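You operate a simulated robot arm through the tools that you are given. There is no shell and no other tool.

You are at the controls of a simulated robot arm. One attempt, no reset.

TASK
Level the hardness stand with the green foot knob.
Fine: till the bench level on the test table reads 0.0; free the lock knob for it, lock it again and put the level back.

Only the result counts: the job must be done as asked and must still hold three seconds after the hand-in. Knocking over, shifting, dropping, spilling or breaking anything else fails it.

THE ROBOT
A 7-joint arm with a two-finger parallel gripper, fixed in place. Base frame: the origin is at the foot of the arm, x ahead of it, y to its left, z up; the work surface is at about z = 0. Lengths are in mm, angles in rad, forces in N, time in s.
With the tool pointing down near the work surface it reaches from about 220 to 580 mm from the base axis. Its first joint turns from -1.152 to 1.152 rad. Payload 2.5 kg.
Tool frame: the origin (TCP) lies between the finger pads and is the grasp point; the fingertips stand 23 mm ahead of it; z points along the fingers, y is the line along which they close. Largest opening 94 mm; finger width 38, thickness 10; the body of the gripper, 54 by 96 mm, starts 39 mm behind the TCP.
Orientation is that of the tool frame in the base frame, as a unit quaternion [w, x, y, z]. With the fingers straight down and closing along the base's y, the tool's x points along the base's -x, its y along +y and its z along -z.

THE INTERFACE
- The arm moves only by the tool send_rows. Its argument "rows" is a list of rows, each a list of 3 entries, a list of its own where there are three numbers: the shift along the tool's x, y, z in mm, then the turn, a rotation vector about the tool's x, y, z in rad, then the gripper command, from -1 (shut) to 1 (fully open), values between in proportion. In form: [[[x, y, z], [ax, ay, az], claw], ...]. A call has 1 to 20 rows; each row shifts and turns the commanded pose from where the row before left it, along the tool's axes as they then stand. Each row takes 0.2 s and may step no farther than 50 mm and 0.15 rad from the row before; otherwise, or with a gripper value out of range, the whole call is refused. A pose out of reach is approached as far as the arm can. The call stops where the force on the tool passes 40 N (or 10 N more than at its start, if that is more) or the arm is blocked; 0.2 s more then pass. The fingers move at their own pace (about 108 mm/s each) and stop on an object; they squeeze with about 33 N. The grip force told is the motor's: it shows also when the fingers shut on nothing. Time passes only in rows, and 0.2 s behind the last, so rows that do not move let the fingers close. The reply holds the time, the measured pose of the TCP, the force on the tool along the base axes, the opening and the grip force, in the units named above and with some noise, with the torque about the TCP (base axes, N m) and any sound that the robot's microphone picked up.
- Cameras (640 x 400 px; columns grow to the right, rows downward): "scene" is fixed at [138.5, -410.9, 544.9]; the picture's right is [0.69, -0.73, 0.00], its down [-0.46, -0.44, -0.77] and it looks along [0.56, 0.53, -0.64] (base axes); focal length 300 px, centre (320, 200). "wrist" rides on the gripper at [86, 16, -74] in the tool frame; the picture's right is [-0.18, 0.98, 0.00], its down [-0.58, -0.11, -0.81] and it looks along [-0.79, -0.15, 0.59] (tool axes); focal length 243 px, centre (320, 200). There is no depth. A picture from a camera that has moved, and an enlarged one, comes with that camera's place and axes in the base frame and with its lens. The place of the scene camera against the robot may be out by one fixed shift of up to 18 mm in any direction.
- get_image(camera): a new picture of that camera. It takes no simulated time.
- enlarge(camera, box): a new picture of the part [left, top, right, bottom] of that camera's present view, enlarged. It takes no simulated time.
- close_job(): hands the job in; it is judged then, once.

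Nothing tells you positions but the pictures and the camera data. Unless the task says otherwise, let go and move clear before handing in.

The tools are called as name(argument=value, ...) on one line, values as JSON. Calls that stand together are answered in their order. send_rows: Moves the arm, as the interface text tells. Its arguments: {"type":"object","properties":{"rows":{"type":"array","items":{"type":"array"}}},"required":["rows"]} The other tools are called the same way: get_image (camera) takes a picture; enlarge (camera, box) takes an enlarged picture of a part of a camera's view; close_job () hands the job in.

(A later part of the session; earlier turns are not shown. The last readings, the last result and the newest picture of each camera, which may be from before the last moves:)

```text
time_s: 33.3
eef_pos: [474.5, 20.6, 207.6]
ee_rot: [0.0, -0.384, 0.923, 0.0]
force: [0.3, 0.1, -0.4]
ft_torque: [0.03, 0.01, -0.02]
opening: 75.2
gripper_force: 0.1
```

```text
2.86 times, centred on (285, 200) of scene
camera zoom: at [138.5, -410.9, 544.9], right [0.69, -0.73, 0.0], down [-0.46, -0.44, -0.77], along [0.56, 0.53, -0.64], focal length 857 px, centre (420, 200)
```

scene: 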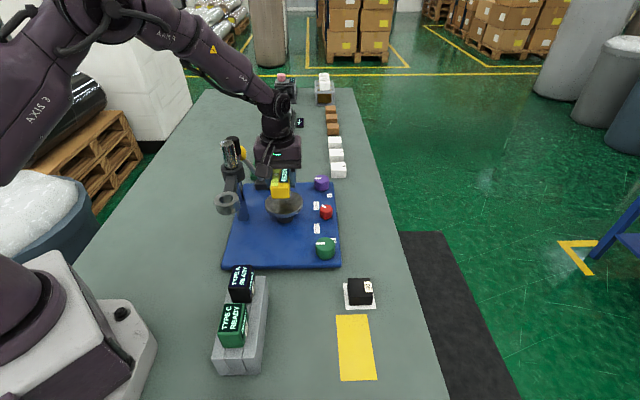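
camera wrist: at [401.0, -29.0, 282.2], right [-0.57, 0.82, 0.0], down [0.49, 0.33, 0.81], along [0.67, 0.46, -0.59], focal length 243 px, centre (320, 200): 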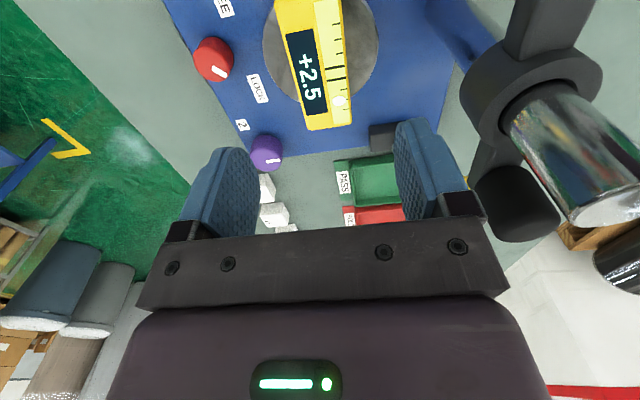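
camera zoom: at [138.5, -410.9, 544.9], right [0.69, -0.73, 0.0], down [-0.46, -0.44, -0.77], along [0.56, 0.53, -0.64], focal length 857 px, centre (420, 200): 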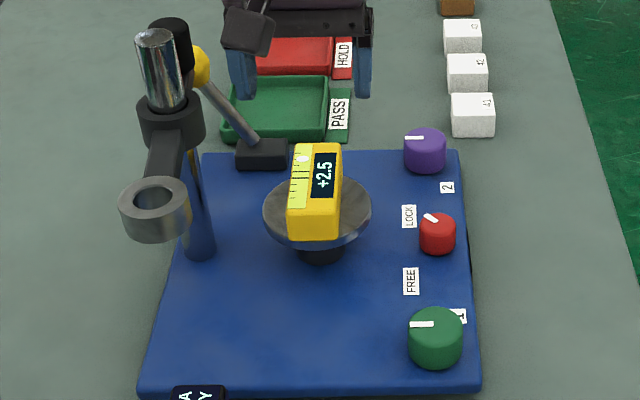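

The stand reads +2.5, with the end next to knob 2 high. Now I'll go over the red lock knob and test in free air how far the wrist can turn counter-clockwise there.

send_rows(rows=[[[-1.05, -25.75, 0], [0, 0, 0], 0.6], [[-1.05, -25.75, 0], [0, 0, 0], 0.6], [[-1.05, -25.75, 0], [0, 0, 0], 0.6], [[-1.05, -25.75, 0], [0, 0, 0], 0.6], [[0, 0, 15], [0, 0, 0], 0.6], [[0, 0, 15], [0, 0, 0], 0.6], [[0, 0, 15], [0, 0, 0], 0.6], [[0, 0, 0], [0, 0, 0], 0.6]])

get_image(camera="wrist")

```text
time_s: 35.1
eef_pos: [549.6, -49.9, 161.0]
ee_rot: [-0.001, -0.383, 0.924, 0.0]
force: [0.1, -0.2, 0.1]
ft_torque: [-0.02, -0.01, 0.01]
opening: 75.3
gripper_force: 0.1
```

```text
taken
camera wrist: at [476.5, -99.0, 236.0], right [-0.57, 0.82, 0.0], down [0.49, 0.34, 0.81], along [0.67, 0.46, -0.59], focal length 243 px, centre (320, 200)
```

wrist: 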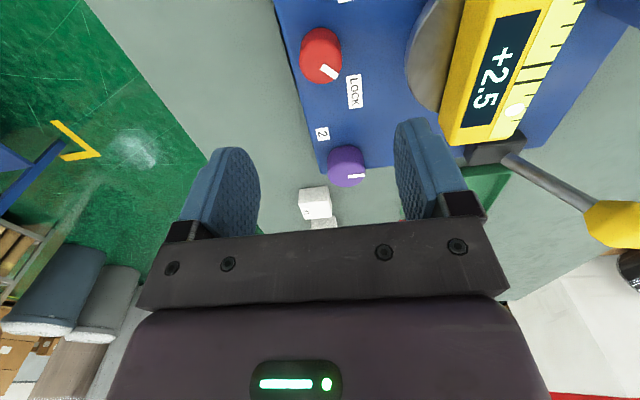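

enlarge(camera="wrist", box=[270, 0, 400, 120])

send_rows(rows=[[[0, 0, 0], [0, 0, -0.131], 0.6], [[0, 0, 0], [0, 0, -0.131], 0.6], [[0, 0, 0], [0, 0, -0.131], 0.6], [[0, 0, 0], [0, 0, -0.131], 0.6], [[0, 0, 0], [0, 0, -0.131], 0.6], [[0, 0, 0], [0, 0, -0.131], 0.6], [[0, 0, 0], [0, 0, -0.131], 0.6], [[0, 0, 0], [0, 0, -0.131], 0.6], [[0, 0, 0], [0, 0, -0.131], 0.6], [[0, 0, 0], [0, 0, -0.131], 0.6], [[0, 0, 0], [0, 0, -0.131], 0.6], [[0, 0, 0], [0, 0, -0.131], 0.6], [[0, 0, 0], [0, 0, 0], 0.6]])

get_image(camera="wrist")

get_image(camera="scene")

```text
3.33 times, centred on (335, 60) of wrist
camera zoom: at [476.5, -99.0, 236.0], right [-0.57, 0.82, 0.0], down [0.49, 0.34, 0.81], along [0.67, 0.46, -0.59], focal length 809 px, centre (270, 667)
```

zoom: 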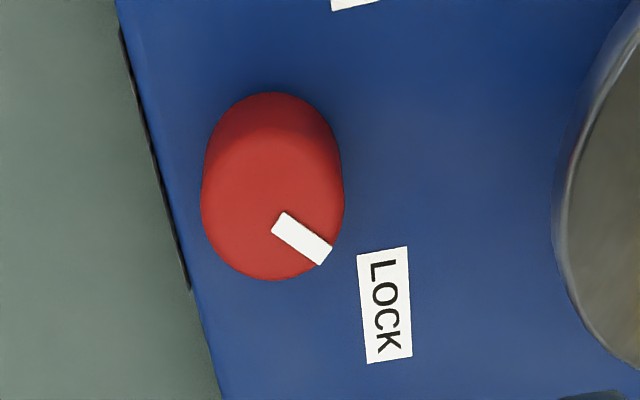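

```text
time_s: 37.9
eef_pos: [550.4, -50.2, 161.1]
ee_rot: [0.0, 0.925, -0.381, -0.001]
force: [-0.2, 0.6, -0.1]
ft_torque: [-0.01, -0.01, -0.04]
opening: 75.2
gripper_force: 0.1
```

```text
taken
camera wrist: at [599.1, -122.3, 235.8], right [-0.82, -0.57, 0.0], down [-0.34, 0.49, 0.81], along [-0.46, 0.66, -0.59], focal length 243 px, centre (320, 200)
```

wrist: 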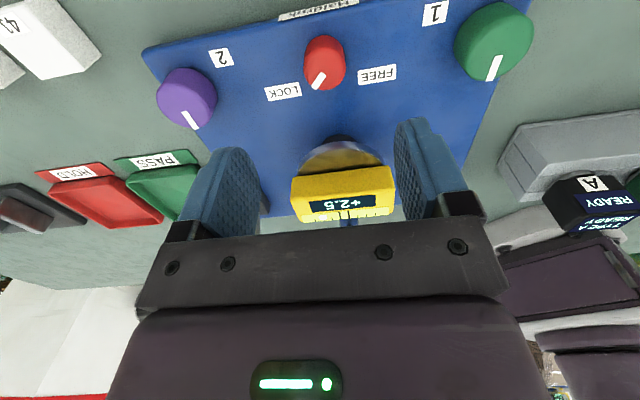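

```text
taken
```

scene: 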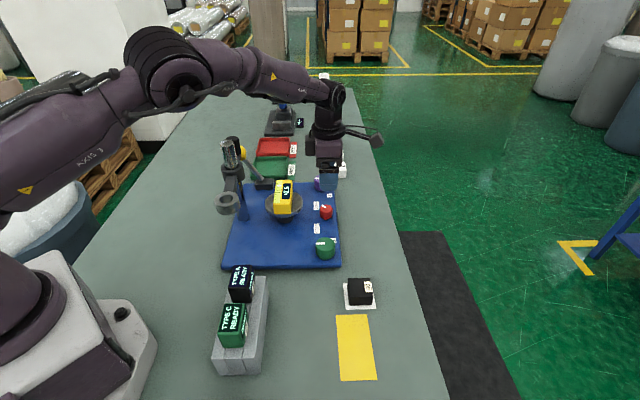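

The wrist reaches the 135° yaw fine. I'll enlarge to check alignment over the red knob from this side.

enlarge(camera="wrist", box=[250, 0, 410, 130])

enlarge(camera="scene", box=[300, 165, 350, 265])

```text
3.08 times, centred on (330, 65) of wrist
camera zoom: at [599.1, -122.3, 235.8], right [-0.82, -0.57, 0.0], down [-0.34, 0.49, 0.81], along [-0.46, 0.66, -0.59], focal length 746 px, centre (289, 615)
```

zoom: 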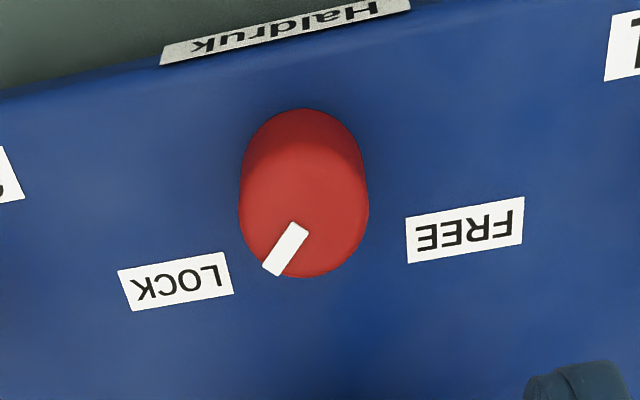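

```text
4.00 times, centred on (325, 215) of scene
camera zoom: at [138.5, -410.9, 544.9], right [0.69, -0.73, 0.0], down [-0.46, -0.44, -0.77], along [0.56, 0.53, -0.64], focal length 1200 px, centre (300, 140)
```

zoom: 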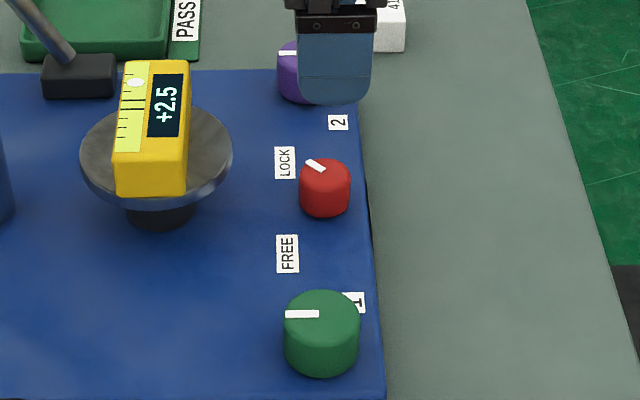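

From both views the red knob is at about (546,-51), top z≈50, 31 mm across, with its pointer at LOCK and FREE about 90° counter-clockwise. I'll turn back to 45° yaw, correct the position and lower over the knob.

send_rows(rows=[[[0, 0, 0], [0, 0, 0.131], 0.6], [[0, 0, 0], [0, 0, 0.131], 0.6], [[0, 0, 0], [0, 0, 0.131], 0.6], [[0, 0, 0], [0, 0, 0.131], 0.6], [[0, 0, 0], [0, 0, 0.131], 0.6], [[0, 0, 0], [0, 0, 0.131], 0.6], [[0, 0, 0], [0, 0, 0.131], 0.6], [[0, 0, 0], [0, 0, 0.131], 0.6], [[0, 0, 0], [0, 0, 0.131], 0.6], [[0, 0, 0], [0, 0, 0.131], 0.6], [[0, 0, 0], [0, 0, 0.131], 0.6], [[0, 0, 0], [0, 0, 0.131], 0.6], [[0, 0, 0], [0, 0, 0], 0.6]])

```text
time_s: 40.7
eef_pos: [548.3, -48.7, 161.0]
ee_rot: [0.0, -0.382, 0.924, 0.0]
force: [-0.2, 0.5, 0.2]
ft_torque: [0.0, 0.01, -0.03]
opening: 75.2
gripper_force: 0.2
```

send_rows(rows=[[[3.3, 2.05, 0], [0, 0, 0], 0.6], [[0, 0, 20], [0, 0, 0], 0.6], [[0, 0, 20], [0, 0, 0], 0.6], [[0, 0, 20], [0, 0, 0], 0.6], [[0, 0, 10], [0, 0, 0], 0.6], [[0, 0, 0], [0, 0, 0], 0.6]])

get_image(camera="wrist")

enlarge(camera="scene", box=[270, 140, 360, 270])

```text
time_s: 42.1
eef_pos: [546.1, -51.4, 91.3]
ee_rot: [0.001, -0.382, 0.924, 0.001]
force: [-0.1, 1.0, -0.4]
ft_torque: [-0.01, 0.01, 0.0]
opening: 75.1
gripper_force: 0.2
```

```text
taken
camera wrist: at [472.2, -100.9, 165.3], right [-0.57, 0.82, 0.0], down [0.49, 0.34, 0.81], along [0.67, 0.46, -0.59], focal length 243 px, centre (320, 200)
```

wrist: 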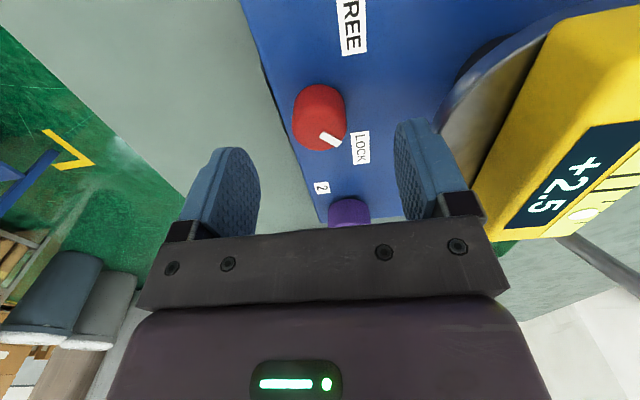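

```text
3.08 times, centred on (315, 205) of scene
camera zoom: at [138.5, -410.9, 544.9], right [0.69, -0.73, 0.0], down [-0.46, -0.44, -0.77], along [0.56, 0.53, -0.64], focal length 923 px, centre (335, 185)
```

zoom: 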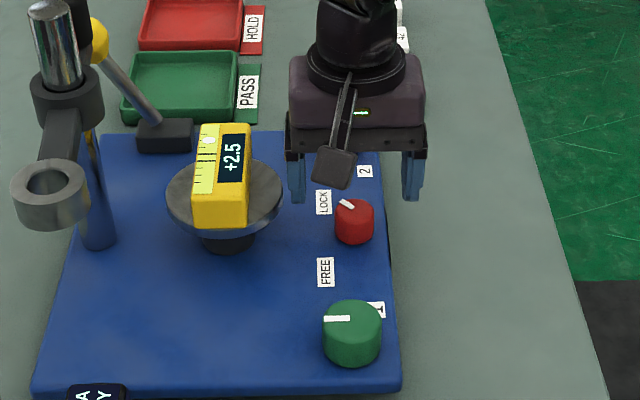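

Alignment over the red knob is good. I'll go down around it.

send_rows(rows=[[[0, 0, 12], [0, 0, 0], 0.6], [[0, 0, 10], [0, 0, 0], 0.6], [[0, 0, 7], [0, 0, 0], 0.6], [[0, 0, 4], [0, 0, 0], 0.6], [[0, 0, 0], [0, 0, 0], 0.6]])

get_image(camera="wrist")

enlarge(camera="scene", box=[270, 140, 360, 270])

```text
time_s: 43.3
eef_pos: [545.6, -50.1, 58.6]
ee_rot: [0.0, -0.382, 0.924, 0.0]
force: [0.1, 0.4, 0.6]
ft_torque: [-0.02, -0.02, 0.0]
opening: 75.5
gripper_force: 0.0
```

```text
taken
camera wrist: at [472.6, -100.4, 132.6], right [-0.57, 0.82, 0.0], down [0.49, 0.34, 0.81], along [0.67, 0.46, -0.59], focal length 243 px, centre (320, 200)
```

wrist: 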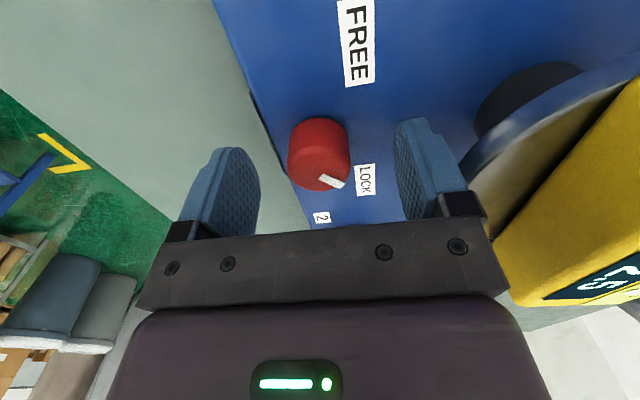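

```text
3.08 times, centred on (315, 205) of scene
camera zoom: at [138.5, -410.9, 544.9], right [0.69, -0.73, 0.0], down [-0.46, -0.44, -0.77], along [0.56, 0.53, -0.64], focal length 923 px, centre (335, 185)
```

zoom: 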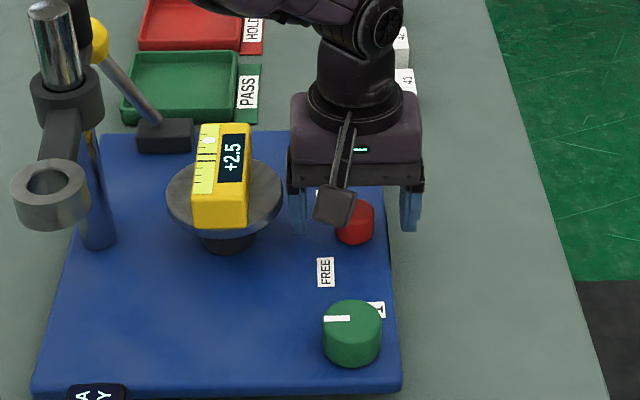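

send_rows(rows=[[[0, 0, 0], [0, 0, 0], 0.0], [[0, 0, 0], [0, 0, 0], -0.25], [[0, 0, 0], [0, 0, 0], -0.4], [[0, 0, 0], [0, 0, 0], -1], [[0, 0, 0], [0, 0, 0], -1]])

get_image(camera="wrist")

```text
time_s: 44.5
eef_pos: [545.9, -51.1, 57.9]
ee_rot: [0.0, -0.383, 0.924, -0.001]
force: [12.7, -3.5, -8.5]
ft_torque: [0.28, 0.23, 0.05]
opening: 31.7
gripper_force: 45.0
```

```text
taken
camera wrist: at [472.8, -100.9, 132.5], right [-0.56, 0.83, 0.0], down [0.49, 0.34, 0.81], along [0.67, 0.45, -0.59], focal length 243 px, centre (320, 200)
```

wrist: 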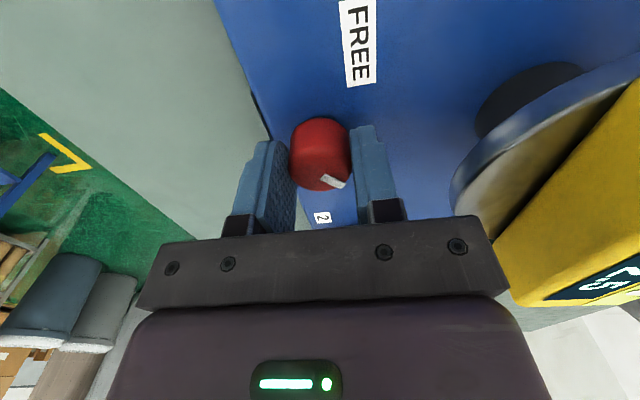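

Red knob gripped. I'll turn it counter-clockwise, starting with about 0.5 rad.

send_rows(rows=[[[0, 0, 0], [0, 0, -0.08], -1], [[0, 0, 0], [0, 0, -0.1], -1], [[0, 0, 0], [0, 0, -0.1], -1], [[0, 0, 0], [0, 0, -0.1], -1], [[0, 0, 0], [0, 0, -0.1], -1]])

get_image(camera="wrist")

```text
time_s: 45.7
eef_pos: [545.8, -50.8, 57.1]
ee_rot: [-0.001, -0.592, 0.806, 0.0]
force: [14.8, -8.1, -12.1]
ft_torque: [0.58, -0.11, -0.03]
opening: 31.9
gripper_force: 45.0
```

```text
taken
camera wrist: at [504.2, -128.8, 132.7], right [-0.88, 0.47, 0.0], down [0.28, 0.52, 0.81], along [0.38, 0.71, -0.59], focal length 243 px, centre (320, 200)
```

wrist: 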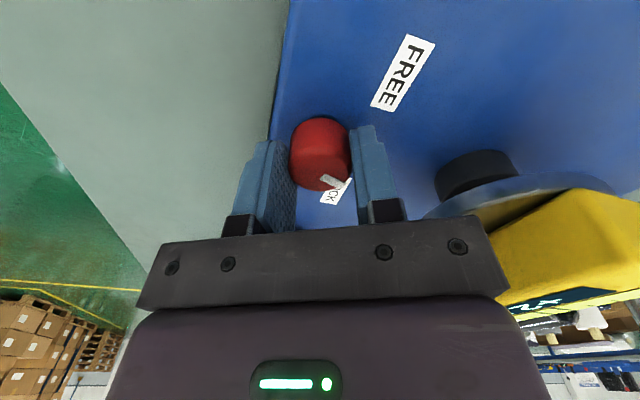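

The pointer stays fixed relative to the fingers, so the knob is turning. I'll continue towards FREE.

send_rows(rows=[[[0, 0, 0], [0, 0, -0.1], -1], [[0, 0, 0], [0, 0, -0.1], -1], [[0, 0, 0], [0, 0, -0.1], -1], [[0, 0, 0], [0, 0, -0.1], -1], [[0, 0, 0], [0, 0, -0.1], -1], [[0, 0, 0], [0, 0, -0.1], -1], [[0, 0, 0], [0, 0, -0.1], -1]])

get_image(camera="wrist")

enlarge(camera="scene", box=[270, 140, 360, 270])

```text
time_s: 47.3
eef_pos: [545.7, -51.8, 57.2]
ee_rot: [0.0, 0.832, -0.554, 0.001]
force: [14.7, -7.4, -10.4]
ft_torque: [-0.42, -0.12, 0.01]
opening: 31.7
gripper_force: 44.8
```

```text
taken
camera wrist: at [564.0, -137.2, 132.7], right [-0.98, -0.21, 0.0], down [-0.12, 0.58, 0.81], along [-0.17, 0.79, -0.59], focal length 243 px, centre (320, 200)
```

wrist: 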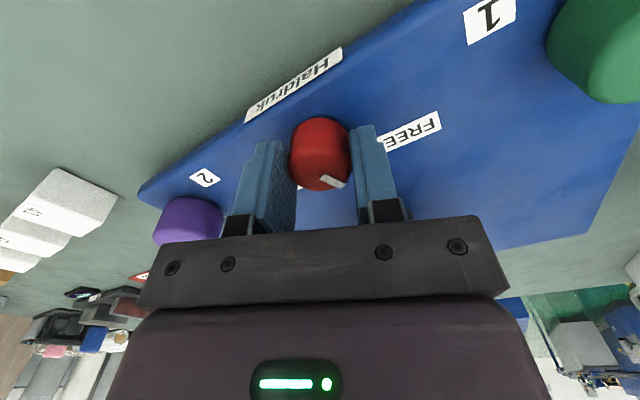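

```text
3.08 times, centred on (315, 205) of scene
camera zoom: at [138.5, -410.9, 544.9], right [0.69, -0.73, 0.0], down [-0.46, -0.44, -0.77], along [0.56, 0.53, -0.64], focal length 923 px, centre (335, 185)
```

zoom: 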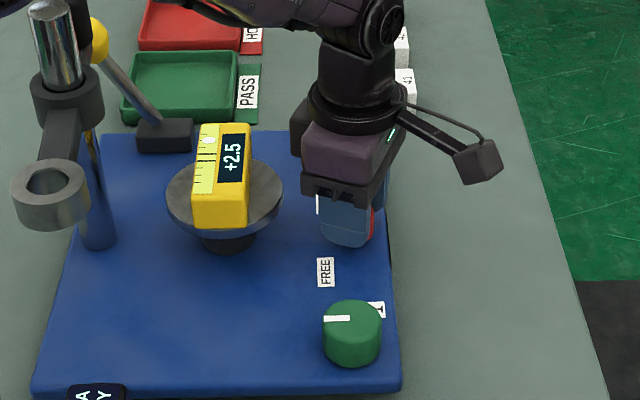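

send_rows(rows=[[[0, 0, 0], [0, 0, -0.1], -1], [[0, 0, 0], [0, 0, -0.1], -1], [[0, 0, 0], [0, 0, -0.1], -1], [[0, 0, 0], [0, 0, -0.09], -1]])

get_image(camera="wrist")

```text
time_s: 48.3
eef_pos: [544.9, -50.8, 59.2]
ee_rot: [0.001, 0.924, -0.382, 0.001]
force: [12.5, -10.9, -10.3]
ft_torque: [0.28, -0.78, -0.03]
opening: 31.7
gripper_force: 44.7
```

```text
taken
camera wrist: at [595.3, -123.7, 132.8], right [-0.82, -0.57, 0.0], down [-0.34, 0.49, 0.81], along [-0.46, 0.66, -0.59], focal length 243 px, centre (320, 200)
```

wrist: 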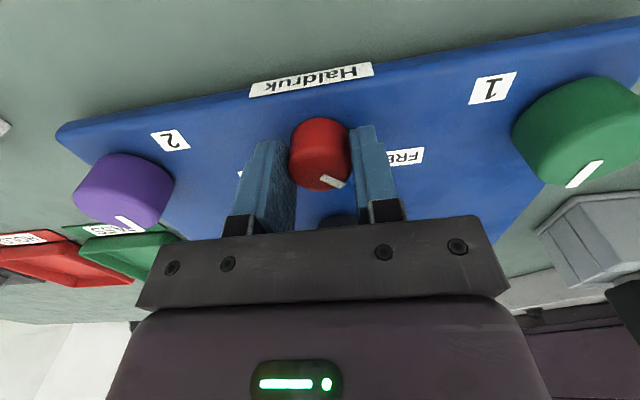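

send_rows(rows=[[[0, 0, 0], [0, 0, -0.06], -1], [[0, 0, 0], [0, 0, -0.06], -1]])

enlarge(camera="wrist", box=[240, 90, 400, 240])

```text
time_s: 48.9
eef_pos: [544.7, -49.7, 58.7]
ee_rot: [0.001, 0.945, -0.327, -0.001]
force: [0.3, -9.2, -1.3]
ft_torque: [0.24, -0.75, -1.33]
opening: 31.2
gripper_force: 45.3
```

```text
2.67 times, centred on (320, 165) of wrist
camera zoom: at [603.0, -117.0, 132.7], right [-0.75, -0.66, 0.0], down [-0.39, 0.45, 0.81], along [-0.53, 0.61, -0.59], focal length 647 px, centre (320, 293)
```

zoom: 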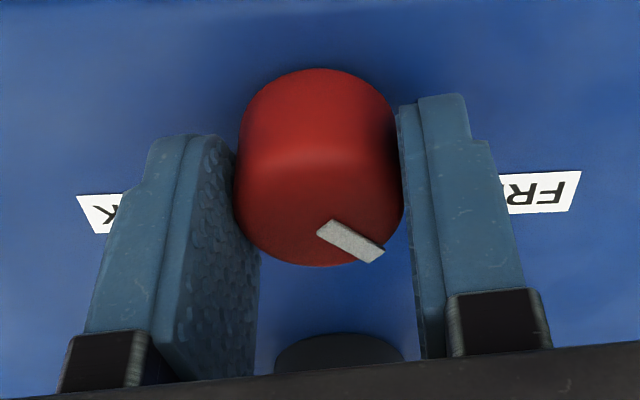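

The torque rise shows the knob at its FREE stop. I'll ease off slightly, open and rise clear.

send_rows(rows=[[[0, 0, 0], [0, 0, 0.03], -1], [[0, 0, 0], [0, 0, 0], -0.2], [[0, 0, 0], [0, 0, 0], 0.2], [[0, 0, 0], [0, 0, 0], 0.4], [[0, 0, -10], [0, 0, 0], 0.4], [[0, 0, -30], [0, 0, 0], 0.4], [[0, 0, -40], [0, 0, 0], 0.4], [[0, 0, 0], [0, 0, 0], 0.4]])

get_image(camera="wrist")

enlarge(camera="scene", box=[270, 140, 360, 270])

```text
time_s: 50.7
eef_pos: [545.3, -49.7, 138.5]
ee_rot: [0.001, 0.94, -0.342, 0.0]
force: [0.2, -0.2, -0.2]
ft_torque: [0.01, 0.02, 0.0]
opening: 65.9
gripper_force: 0.0
```

```text
taken
camera wrist: at [600.9, -117.8, 212.4], right [-0.77, -0.64, 0.0], down [-0.38, 0.46, 0.81], along [-0.51, 0.62, -0.59], focal length 243 px, centre (320, 200)
```

wrist: 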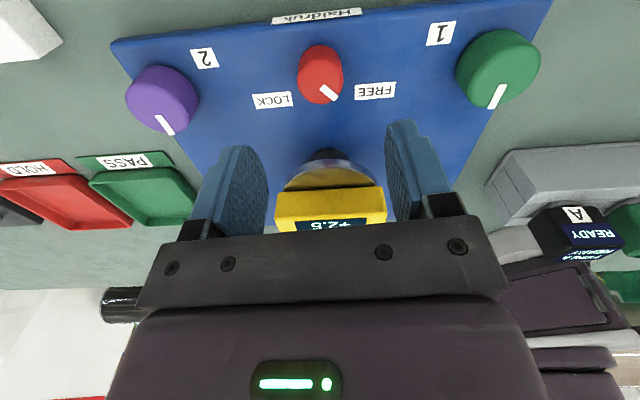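

```text
3.08 times, centred on (315, 205) of scene
camera zoom: at [138.5, -410.9, 544.9], right [0.69, -0.73, 0.0], down [-0.46, -0.44, -0.77], along [0.56, 0.53, -0.64], focal length 923 px, centre (335, 185)
```

zoom: 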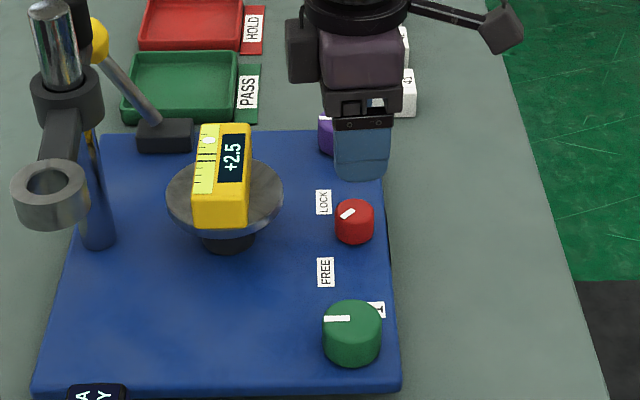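

The lock is now at FREE and the level still reads +2.5. Next I'll move over the green knob and bring the yaw back to 45°.

send_rows(rows=[[[-4, 29.8, 0], [0, 0, 0], 0.7], [[-4, 29.8, 0], [0, 0, 0], 0.7], [[-4, 29.8, 0], [0, 0, 0], 0.7], [[-4, 29.8, 0], [0, 0, 0], 0.7], [[0, 0, 0], [0, 0, 0.138], 0.7], [[0, 0, 0], [0, 0, 0.138], 0.7], [[0, 0, 0], [0, 0, 0.138], 0.7], [[0, 0, 0], [0, 0, 0.138], 0.7], [[0, 0, 0], [0, 0, 0.138], 0.7], [[0, 0, 0], [0, 0, 0.138], 0.7], [[0, 0, 0], [0, 0, 0.138], 0.7], [[0, 0, 0], [0, 0, 0.138], 0.7], [[0, 0, 0], [0, 0, 0.138], 0.7], [[0, 0, 0], [0, 0, 0.138], 0.7], [[0, 0, 0], [0, 0, 0.138], 0.7], [[0, 0, 0], [0, 0, 0.138], 0.7], [[0, 0, 0], [0, 0, 0], 0.7]])

get_image(camera="wrist")

enlarge(camera="wrist", box=[240, 0, 400, 140])

```text
time_s: 54.3
eef_pos: [456.9, -132.6, 138.3]
ee_rot: [0.0, -0.383, 0.924, 0.0]
force: [-0.5, 1.0, -0.3]
ft_torque: [0.01, 0.03, 0.0]
opening: 80.0
gripper_force: 0.0
```

```text
taken
camera wrist: at [383.8, -181.9, 213.0], right [-0.57, 0.82, 0.0], down [0.49, 0.34, 0.81], along [0.66, 0.46, -0.59], focal length 243 px, centre (320, 200)
```

wrist: 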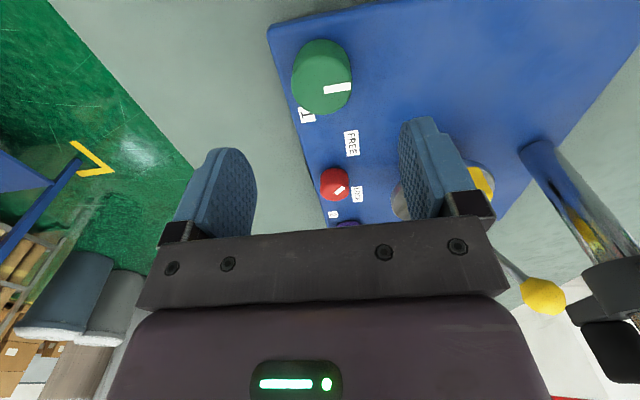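

```text
2.86 times, centred on (320, 70) of wrist
camera zoom: at [383.8, -181.9, 213.0], right [-0.57, 0.82, 0.0], down [0.49, 0.34, 0.81], along [0.66, 0.46, -0.59], focal length 693 px, centre (320, 571)
```

zoom: 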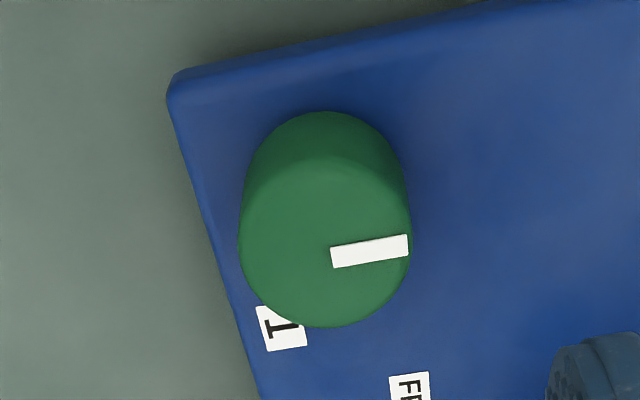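

The green knob is well centred at about (456,-131), top z≈55, 41 mm across. I'll descend and grip it.

send_rows(rows=[[[0, 1.2, 10], [0, 0, 0], 0.7], [[0, 0, 20], [0, 0, 0], 0.7], [[0, 0, 20], [0, 0, 0], 0.7], [[0, 0, 15], [0, 0, 0], 0.7], [[0, 0, 10], [0, 0, 0], 0.7], [[0, 0, 4], [0, 0, 0], 0.7], [[0, 0, 0], [0, 0, 0], 0.7]])

get_image(camera="wrist")

```text
time_s: 55.9
eef_pos: [455.5, -130.4, 58.6]
ee_rot: [0.0, -0.385, 0.923, 0.0]
force: [0.3, 0.4, 1.0]
ft_torque: [-0.02, 0.02, 0.01]
opening: 79.8
gripper_force: 0.0
```

```text
taken
camera wrist: at [383.1, -180.9, 133.9], right [-0.57, 0.82, 0.0], down [0.49, 0.34, 0.81], along [0.66, 0.46, -0.59], focal length 243 px, centre (320, 200)
```

wrist: 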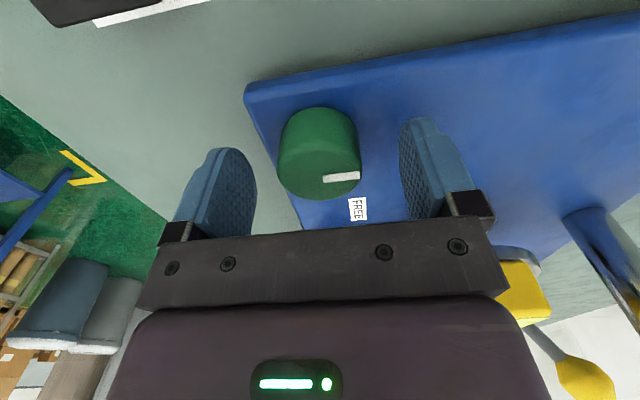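

send_rows(rows=[[[0, 0, 0], [0, 0, 0], 0.1], [[0, 0, 0], [0, 0, 0], 0.0], [[0, 0, 0], [0, 0, 0], -0.2], [[0, 0, 0], [0, 0, 0], -1], [[0, 0, 0], [0, 0, 0], -1]])

get_image(camera="wrist")

enlarge(camera="scene", box=[250, 150, 350, 270])

```text
time_s: 57.1
eef_pos: [456.4, -131.8, 59.3]
ee_rot: [0.0, -0.385, 0.923, -0.001]
force: [7.6, -3.7, -6.3]
ft_torque: [0.36, 0.3, 0.02]
opening: 41.8
gripper_force: 45.1
```

```text
taken
camera wrist: at [383.2, -181.1, 133.9], right [-0.57, 0.82, 0.0], down [0.49, 0.34, 0.81], along [0.66, 0.46, -0.59], focal length 243 px, centre (320, 200)
```

wrist: 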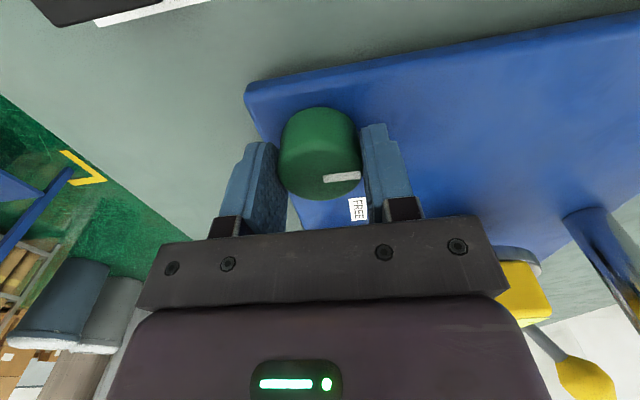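

```text
3.33 times, centred on (300, 210) of scene
camera zoom: at [138.5, -410.9, 544.9], right [0.69, -0.73, 0.0], down [-0.46, -0.44, -0.77], along [0.56, 0.53, -0.64], focal length 1000 px, centre (387, 167)
```

zoom: 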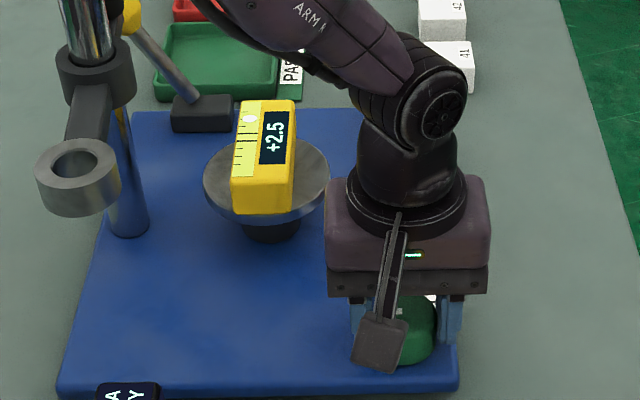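

Green knob gripped and the scene camera can read the level. I'll try a small clockwise turn of 0.2 rad and read it.

send_rows(rows=[[[0, 0, 0], [0, 0, 0.1], -1], [[0, 0, 0], [0, 0, 0.1], -1], [[0, 0, 0], [0, 0, 0], -1]])

enlarge(camera="scene", box=[250, 150, 350, 270])

enlarge(camera="wrist", box=[240, 90, 400, 240])

```text
time_s: 57.9
eef_pos: [456.7, -131.8, 59.7]
ee_rot: [0.0, -0.29, 0.957, 0.0]
force: [11.3, -6.5, -7.7]
ft_torque: [0.46, 0.41, 0.0]
opening: 42.0
gripper_force: 44.9
```

```text
3.33 times, centred on (300, 210) of scene
camera zoom: at [138.5, -410.9, 544.9], right [0.69, -0.73, 0.0], down [-0.46, -0.44, -0.77], along [0.56, 0.53, -0.64], focal length 1000 px, centre (387, 167)
```

zoom: 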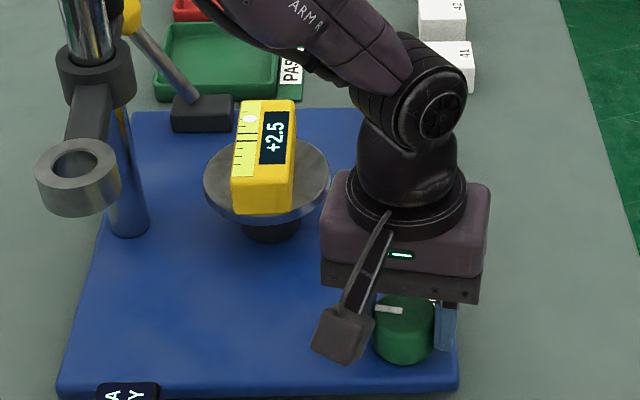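

```text
2.67 times, centred on (320, 165) of wrist
camera zoom: at [374.6, -165.5, 133.9], right [-0.39, 0.92, 0.0], down [0.54, 0.23, 0.81], along [0.74, 0.31, -0.59], focal length 647 px, centre (320, 293)
```

zoom: 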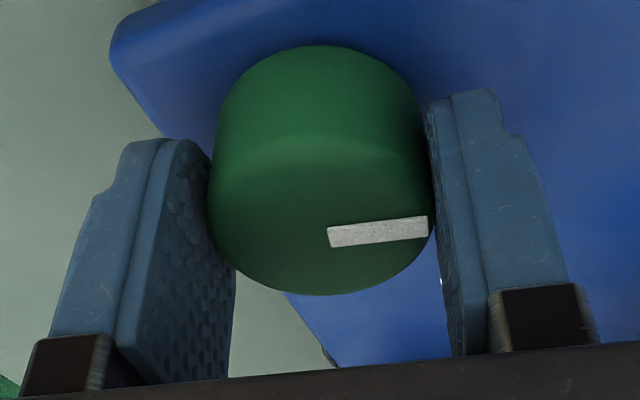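

Knob turned with the fingers but the reading hasn't changed yet, possibly backlash. I'll turn a little more clockwise.

send_rows(rows=[[[0, 0, 0], [0, 0, 0.1], -1], [[0, 0, 0], [0, 0, 0.1], -1], [[0, 0, 0], [0, 0, 0.1], -1], [[0, 0, 0], [0, 0, 0], -1]])

enlarge(camera="scene", box=[250, 150, 350, 270])

enlarge(camera="wrist", box=[240, 90, 400, 240])

```text
time_s: 58.9
eef_pos: [456.3, -131.3, 59.7]
ee_rot: [0.0, -0.144, 0.99, 0.0]
force: [8.8, -4.3, -8.1]
ft_torque: [0.22, 0.09, -0.03]
opening: 41.5
gripper_force: 45.0
```

```text
3.33 times, centred on (300, 210) of scene
camera zoom: at [138.5, -410.9, 544.9], right [0.69, -0.73, 0.0], down [-0.46, -0.44, -0.77], along [0.56, 0.53, -0.64], focal length 1000 px, centre (387, 167)
```

zoom: 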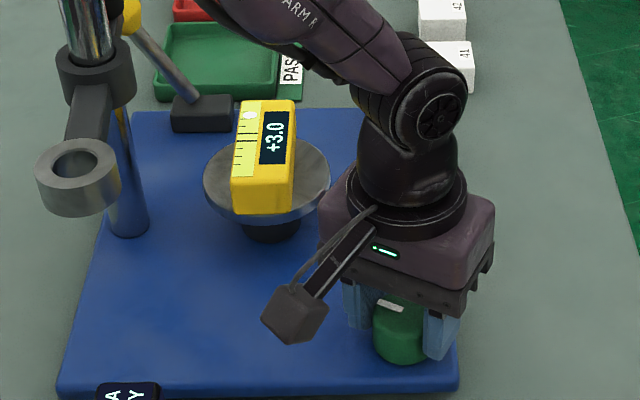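

```text
2.67 times, centred on (320, 165) of wrist
camera zoom: at [368.1, -140.1, 134.0], right [-0.1, 0.99, 0.0], down [0.59, 0.06, 0.81], along [0.8, 0.08, -0.59], focal length 647 px, centre (320, 293)
```

zoom: 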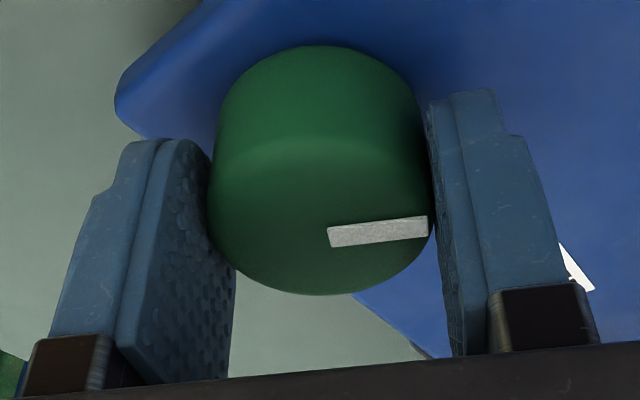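

Clockwise raises it to +3.0, so I need counter-clockwise. I'll turn that way and read as I go.

send_rows(rows=[[[0, 0, 0], [0, 0, -0.1], -1], [[0, 0, 0], [0, 0, -0.1], -1], [[0, 0, 0], [0, 0, -0.1], -1], [[0, 0, 0], [0, 0, -0.1], -1], [[0, 0, 0], [0, 0, -0.1], -1], [[0, 0, 0], [0, 0, 0], -1]])

enlarge(camera="scene", box=[250, 150, 350, 270])

enlarge(camera="wrist", box=[240, 90, 400, 240])

```text
time_s: 60.3
eef_pos: [455.8, -131.3, 59.5]
ee_rot: [0.0, -0.386, 0.922, 0.0]
force: [8.1, -2.1, -6.4]
ft_torque: [0.1, 0.25, 0.0]
opening: 41.9
gripper_force: 44.6
```

```text
3.33 times, centred on (300, 210) of scene
camera zoom: at [138.5, -410.9, 544.9], right [0.69, -0.73, 0.0], down [-0.46, -0.44, -0.77], along [0.56, 0.53, -0.64], focal length 1000 px, centre (387, 167)
```

zoom: 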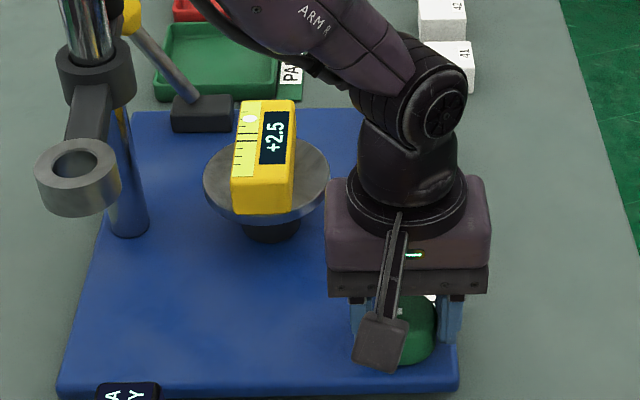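

```text
2.67 times, centred on (320, 165) of wrist
camera zoom: at [383.4, -181.3, 134.1], right [-0.57, 0.82, 0.0], down [0.49, 0.34, 0.81], along [0.66, 0.46, -0.59], focal length 647 px, centre (320, 293)
```

zoom: 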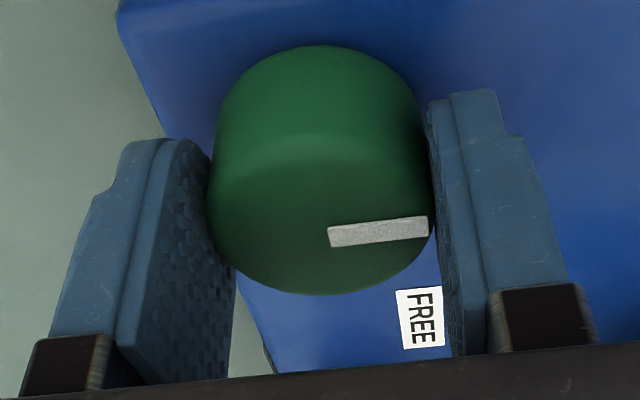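

send_rows(rows=[[[0, 0, 0], [0, 0, -0.1], -1], [[0, 0, 0], [0, 0, -0.1], -1], [[0, 0, 0], [0, 0, -0.1], -1], [[0, 0, 0], [0, 0, 0], -1]])

enlarge(camera="scene", box=[260, 170, 310, 220])

```text
time_s: 61.3
eef_pos: [456.8, -130.3, 59.2]
ee_rot: [0.001, -0.519, 0.855, -0.001]
force: [4.5, -1.4, 3.3]
ft_torque: [0.44, 0.18, -0.01]
opening: 41.7
gripper_force: 44.9
```

```text
8.00 times, centred on (285, 195) of scene
camera zoom: at [138.5, -410.9, 545.0], right [0.69, -0.73, 0.0], down [-0.46, -0.44, -0.77], along [0.56, 0.53, -0.64], focal length 2399 px, centre (600, 240)
```

zoom: 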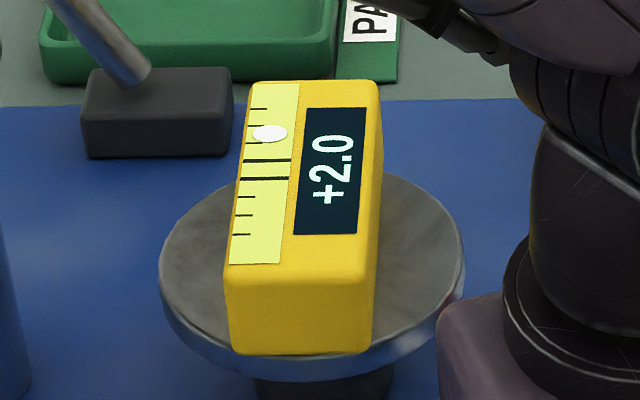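

Counter-clockwise brings it down, now +2.0. Continuing.

send_rows(rows=[[[0, 0, 0], [0, 0, -0.1], -1], [[0, 0, 0], [0, 0, -0.1], -1], [[0, 0, 0], [0, 0, -0.1], -1], [[0, 0, 0], [0, 0, 0], -1]])

enlarge(camera="scene", box=[260, 170, 310, 220])

```text
time_s: 62.3
eef_pos: [456.2, -131.5, 60.2]
ee_rot: [-0.001, -0.641, 0.768, 0.0]
force: [5.9, -1.0, 3.4]
ft_torque: [-0.05, 0.15, 0.02]
opening: 41.7
gripper_force: 45.1
```

```text
8.00 times, centred on (285, 195) of scene
camera zoom: at [138.5, -410.9, 545.0], right [0.69, -0.73, 0.0], down [-0.46, -0.44, -0.77], along [0.56, 0.53, -0.64], focal length 2399 px, centre (600, 240)
```

zoom: 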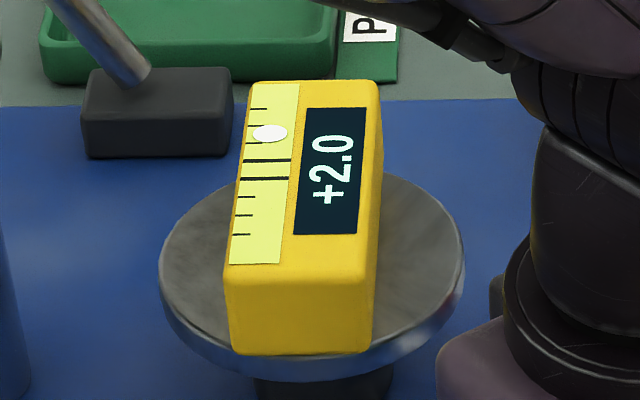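

Still +2.0, so the reading moves in 0.5 steps, apparently detents. I'll keep turning counter-clockwise and check the pointer for slip.

send_rows(rows=[[[0, 0, 0], [0, 0, -0.1], -1], [[0, 0, 0], [0, 0, -0.1], -1], [[0, 0, 0], [0, 0, 0], -1]])

enlarge(camera="scene", box=[260, 170, 310, 220])

get_image(camera="wrist")

```text
time_s: 63.1
eef_pos: [456.3, -130.4, 60.4]
ee_rot: [0.0, 0.714, -0.7, 0.001]
force: [1.9, -0.9, 2.7]
ft_torque: [-0.18, -0.66, 0.03]
opening: 41.7
gripper_force: 44.9
```

```text
8.00 times, centred on (285, 195) of scene
camera zoom: at [138.5, -410.9, 545.0], right [0.69, -0.73, 0.0], down [-0.46, -0.44, -0.77], along [0.56, 0.53, -0.64], focal length 2399 px, centre (600, 240)
```

zoom: 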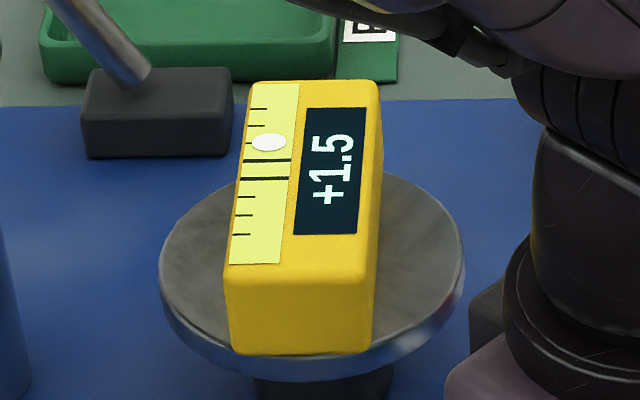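

```text
taken
camera wrist: at [441.3, -218.0, 134.1], right [-0.99, 0.16, 0.0], down [0.1, 0.58, 0.81], along [0.13, 0.79, -0.59], focal length 243 px, centre (320, 200)
```

wrist: 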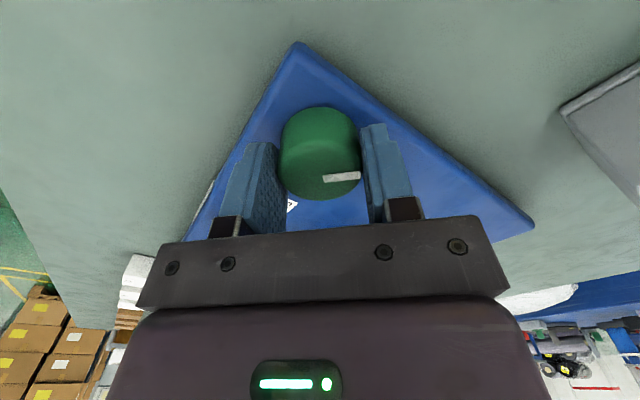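

Now +1.5 with no slip in the grip. Continuing in small steps.

send_rows(rows=[[[0, 0, 0], [0, 0, -0.1], -1], [[0, 0, 0], [0, 0, -0.1], -1], [[0, 0, 0], [0, 0, -0.1], -1], [[0, 0, 0], [0, 0, -0.1], -1], [[0, 0, 0], [0, 0, 0], -1]])

enlarge(camera="scene", box=[260, 170, 310, 220])

```text
time_s: 64.3
eef_pos: [455.3, -131.4, 58.3]
ee_rot: [0.0, 0.839, -0.544, 0.001]
force: [-1.3, -2.5, 7.9]
ft_torque: [0.27, -0.47, 0.0]
opening: 41.8
gripper_force: 45.0
```

```text
8.00 times, centred on (285, 195) of scene
camera zoom: at [138.4, -410.9, 545.0], right [0.69, -0.73, 0.0], down [-0.46, -0.44, -0.77], along [0.56, 0.53, -0.64], focal length 2399 px, centre (600, 240)
```

zoom: 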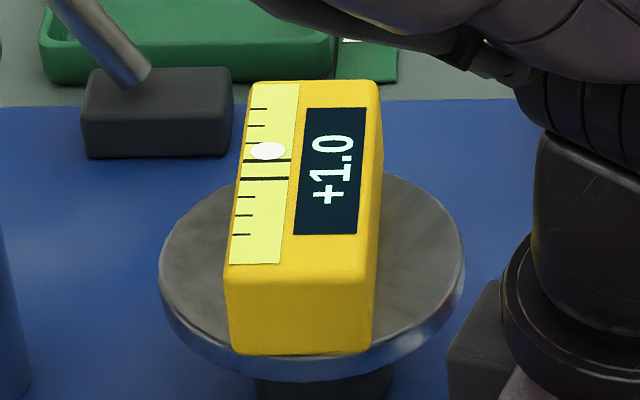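

send_rows(rows=[[[0, 0, 0], [0, 0, -0.1], -1], [[0, 0, 0], [0, 0, -0.1], -1], [[0, 0, 0], [0, 0, -0.1], -1], [[0, 0, 0], [0, 0, 0], -1]])

enlarge(camera="scene", box=[260, 170, 310, 220])

get_image(camera="wrist")

```text
time_s: 65.3
eef_pos: [454.9, -131.2, 60.2]
ee_rot: [0.0, 0.911, -0.412, 0.0]
force: [-3.1, -1.6, 10.1]
ft_torque: [-0.01, -0.47, 0.01]
opening: 41.3
gripper_force: 45.1
```

```text
8.00 times, centred on (285, 195) of scene
camera zoom: at [138.4, -410.9, 545.0], right [0.69, -0.73, 0.0], down [-0.46, -0.44, -0.77], along [0.56, 0.53, -0.64], focal length 2399 px, centre (600, 240)
```

zoom: 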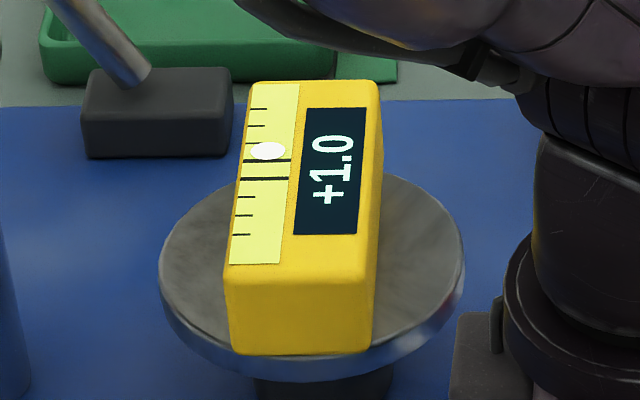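

```text
taken
camera wrist: at [500.7, -206.9, 134.1], right [-0.86, -0.51, 0.0], down [-0.3, 0.51, 0.81], along [-0.41, 0.69, -0.59], focal length 243 px, centre (320, 200)
```

wrist: 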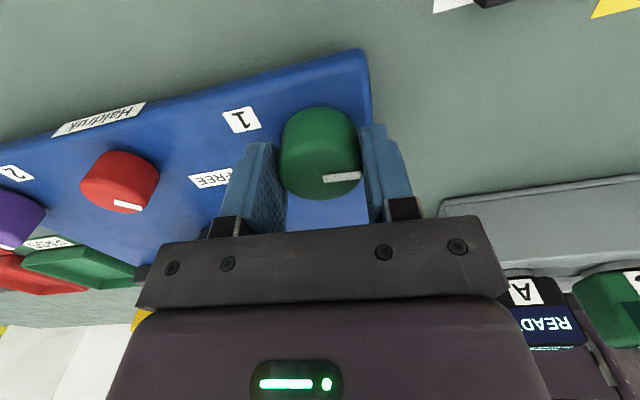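

send_rows(rows=[[[0, 0, 0], [0, 0, -0.1], -1], [[0, 0, 0], [0, 0, -0.1], -1], [[0, 0, 0], [0, 0, 0], -1]])

enlarge(camera="scene", box=[260, 170, 310, 220])

```text
time_s: 66.1
eef_pos: [456.3, -130.2, 59.5]
ee_rot: [0.0, 0.947, -0.32, 0.0]
force: [-4.4, -1.8, 14.2]
ft_torque: [0.54, -0.34, 0.01]
opening: 41.6
gripper_force: 44.9
```

```text
8.00 times, centred on (285, 195) of scene
camera zoom: at [138.4, -410.9, 545.0], right [0.69, -0.73, 0.0], down [-0.46, -0.44, -0.77], along [0.56, 0.53, -0.64], focal length 2399 px, centre (600, 240)
```

zoom: 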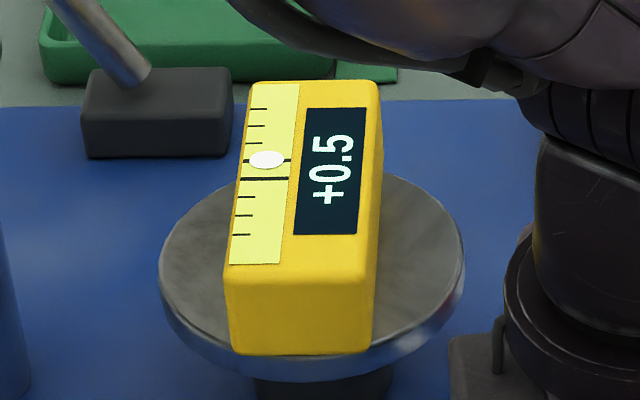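

Down to +0.5. The wrist is near 143° yaw, so I'll open the fingers in place, rotate back and regrip for the last part.

send_rows(rows=[[[0, 0, 0], [0, 0, 0], -0.05], [[0, 0, 0], [0, 0, 0], 0.3], [[0, 0, 0], [0, 0, 0], 0.65], [[0, 0, -15], [0, 0, 0], 0.65], [[0, 0, -20], [0, 0, 0], 0.65], [[0, 0, 0], [0, 0, 0], 0.65]])

enlarge(camera="scene", box=[250, 150, 350, 270])

get_image(camera="wrist")

```text
time_s: 67.5
eef_pos: [455.0, -130.5, 94.1]
ee_rot: [0.001, 0.947, -0.321, 0.0]
force: [0.5, 0.7, -0.1]
ft_torque: [0.01, -0.03, 0.03]
opening: 77.5
gripper_force: 0.1
```

```text
3.33 times, centred on (300, 210) of scene
camera zoom: at [138.5, -410.9, 544.9], right [0.69, -0.73, 0.0], down [-0.46, -0.44, -0.77], along [0.56, 0.53, -0.64], focal length 1000 px, centre (387, 167)
```

zoom: 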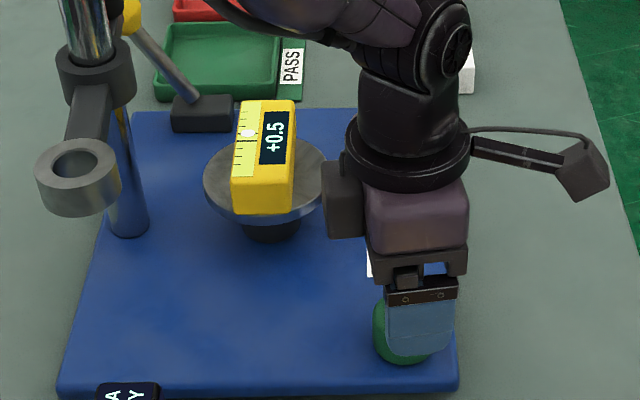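

```text
taken
camera wrist: at [514.5, -196.6, 169.2], right [-0.74, -0.67, 0.0], down [-0.4, 0.44, 0.81], along [-0.54, 0.6, -0.59], focal length 243 px, centre (320, 200)
```

wrist: 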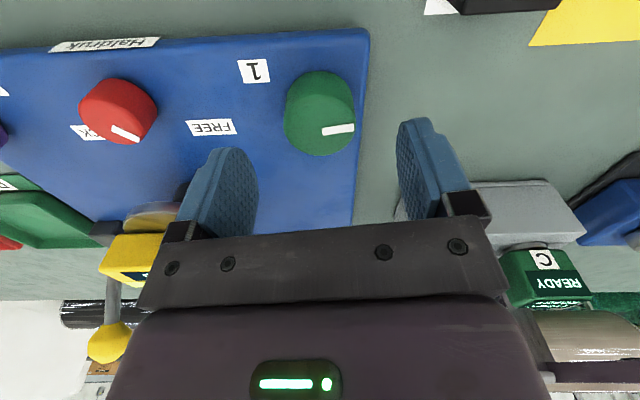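

send_rows(rows=[[[0, 0, 0], [0, 0, 0.14], 0.65], [[0, 0, 0], [0, 0, 0.14], 0.65], [[0, 0, 0], [0, 0, 0.14], 0.65], [[0, 0, 0], [0, 0, 0.14], 0.65], [[0, 0, 0], [0, 0, 0.14], 0.65], [[0, 0, 0], [0, 0, 0.14], 0.65], [[0, 0, 0], [0, 0, 0.14], 0.65], [[0, 0, 0], [0, 0, 0.14], 0.65], [[0, 0, 0], [0, 0, 0.14], 0.65], [[0, 0, 0], [0, 0, 0.14], 0.65], [[0, 0, 0], [0, 0, 0.14], 0.65], [[0, 0, 0], [0, 0, 0.14], 0.65], [[0, 0, 0], [0, 0, 0], 0.65]])

get_image(camera="wrist")

```text
time_s: 70.3
eef_pos: [456.5, -131.9, 93.7]
ee_rot: [0.001, -0.393, 0.92, -0.002]
force: [-1.0, 0.2, -0.3]
ft_torque: [-0.02, 0.0, 0.07]
opening: 77.5
gripper_force: 0.0
```

```text
taken
camera wrist: at [384.6, -182.4, 169.2], right [-0.58, 0.81, 0.0], down [0.48, 0.35, 0.81], along [0.66, 0.47, -0.59], focal length 243 px, centre (320, 200)
```

wrist: 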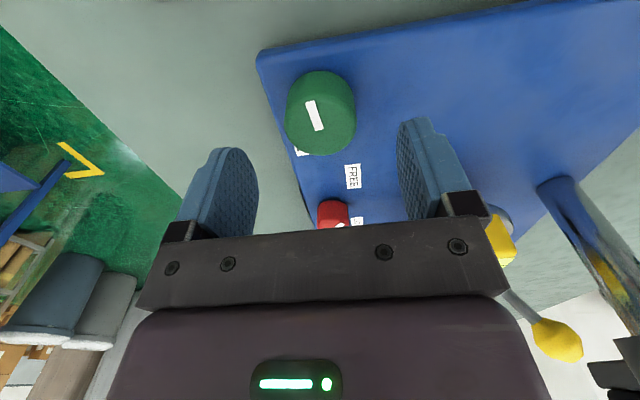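

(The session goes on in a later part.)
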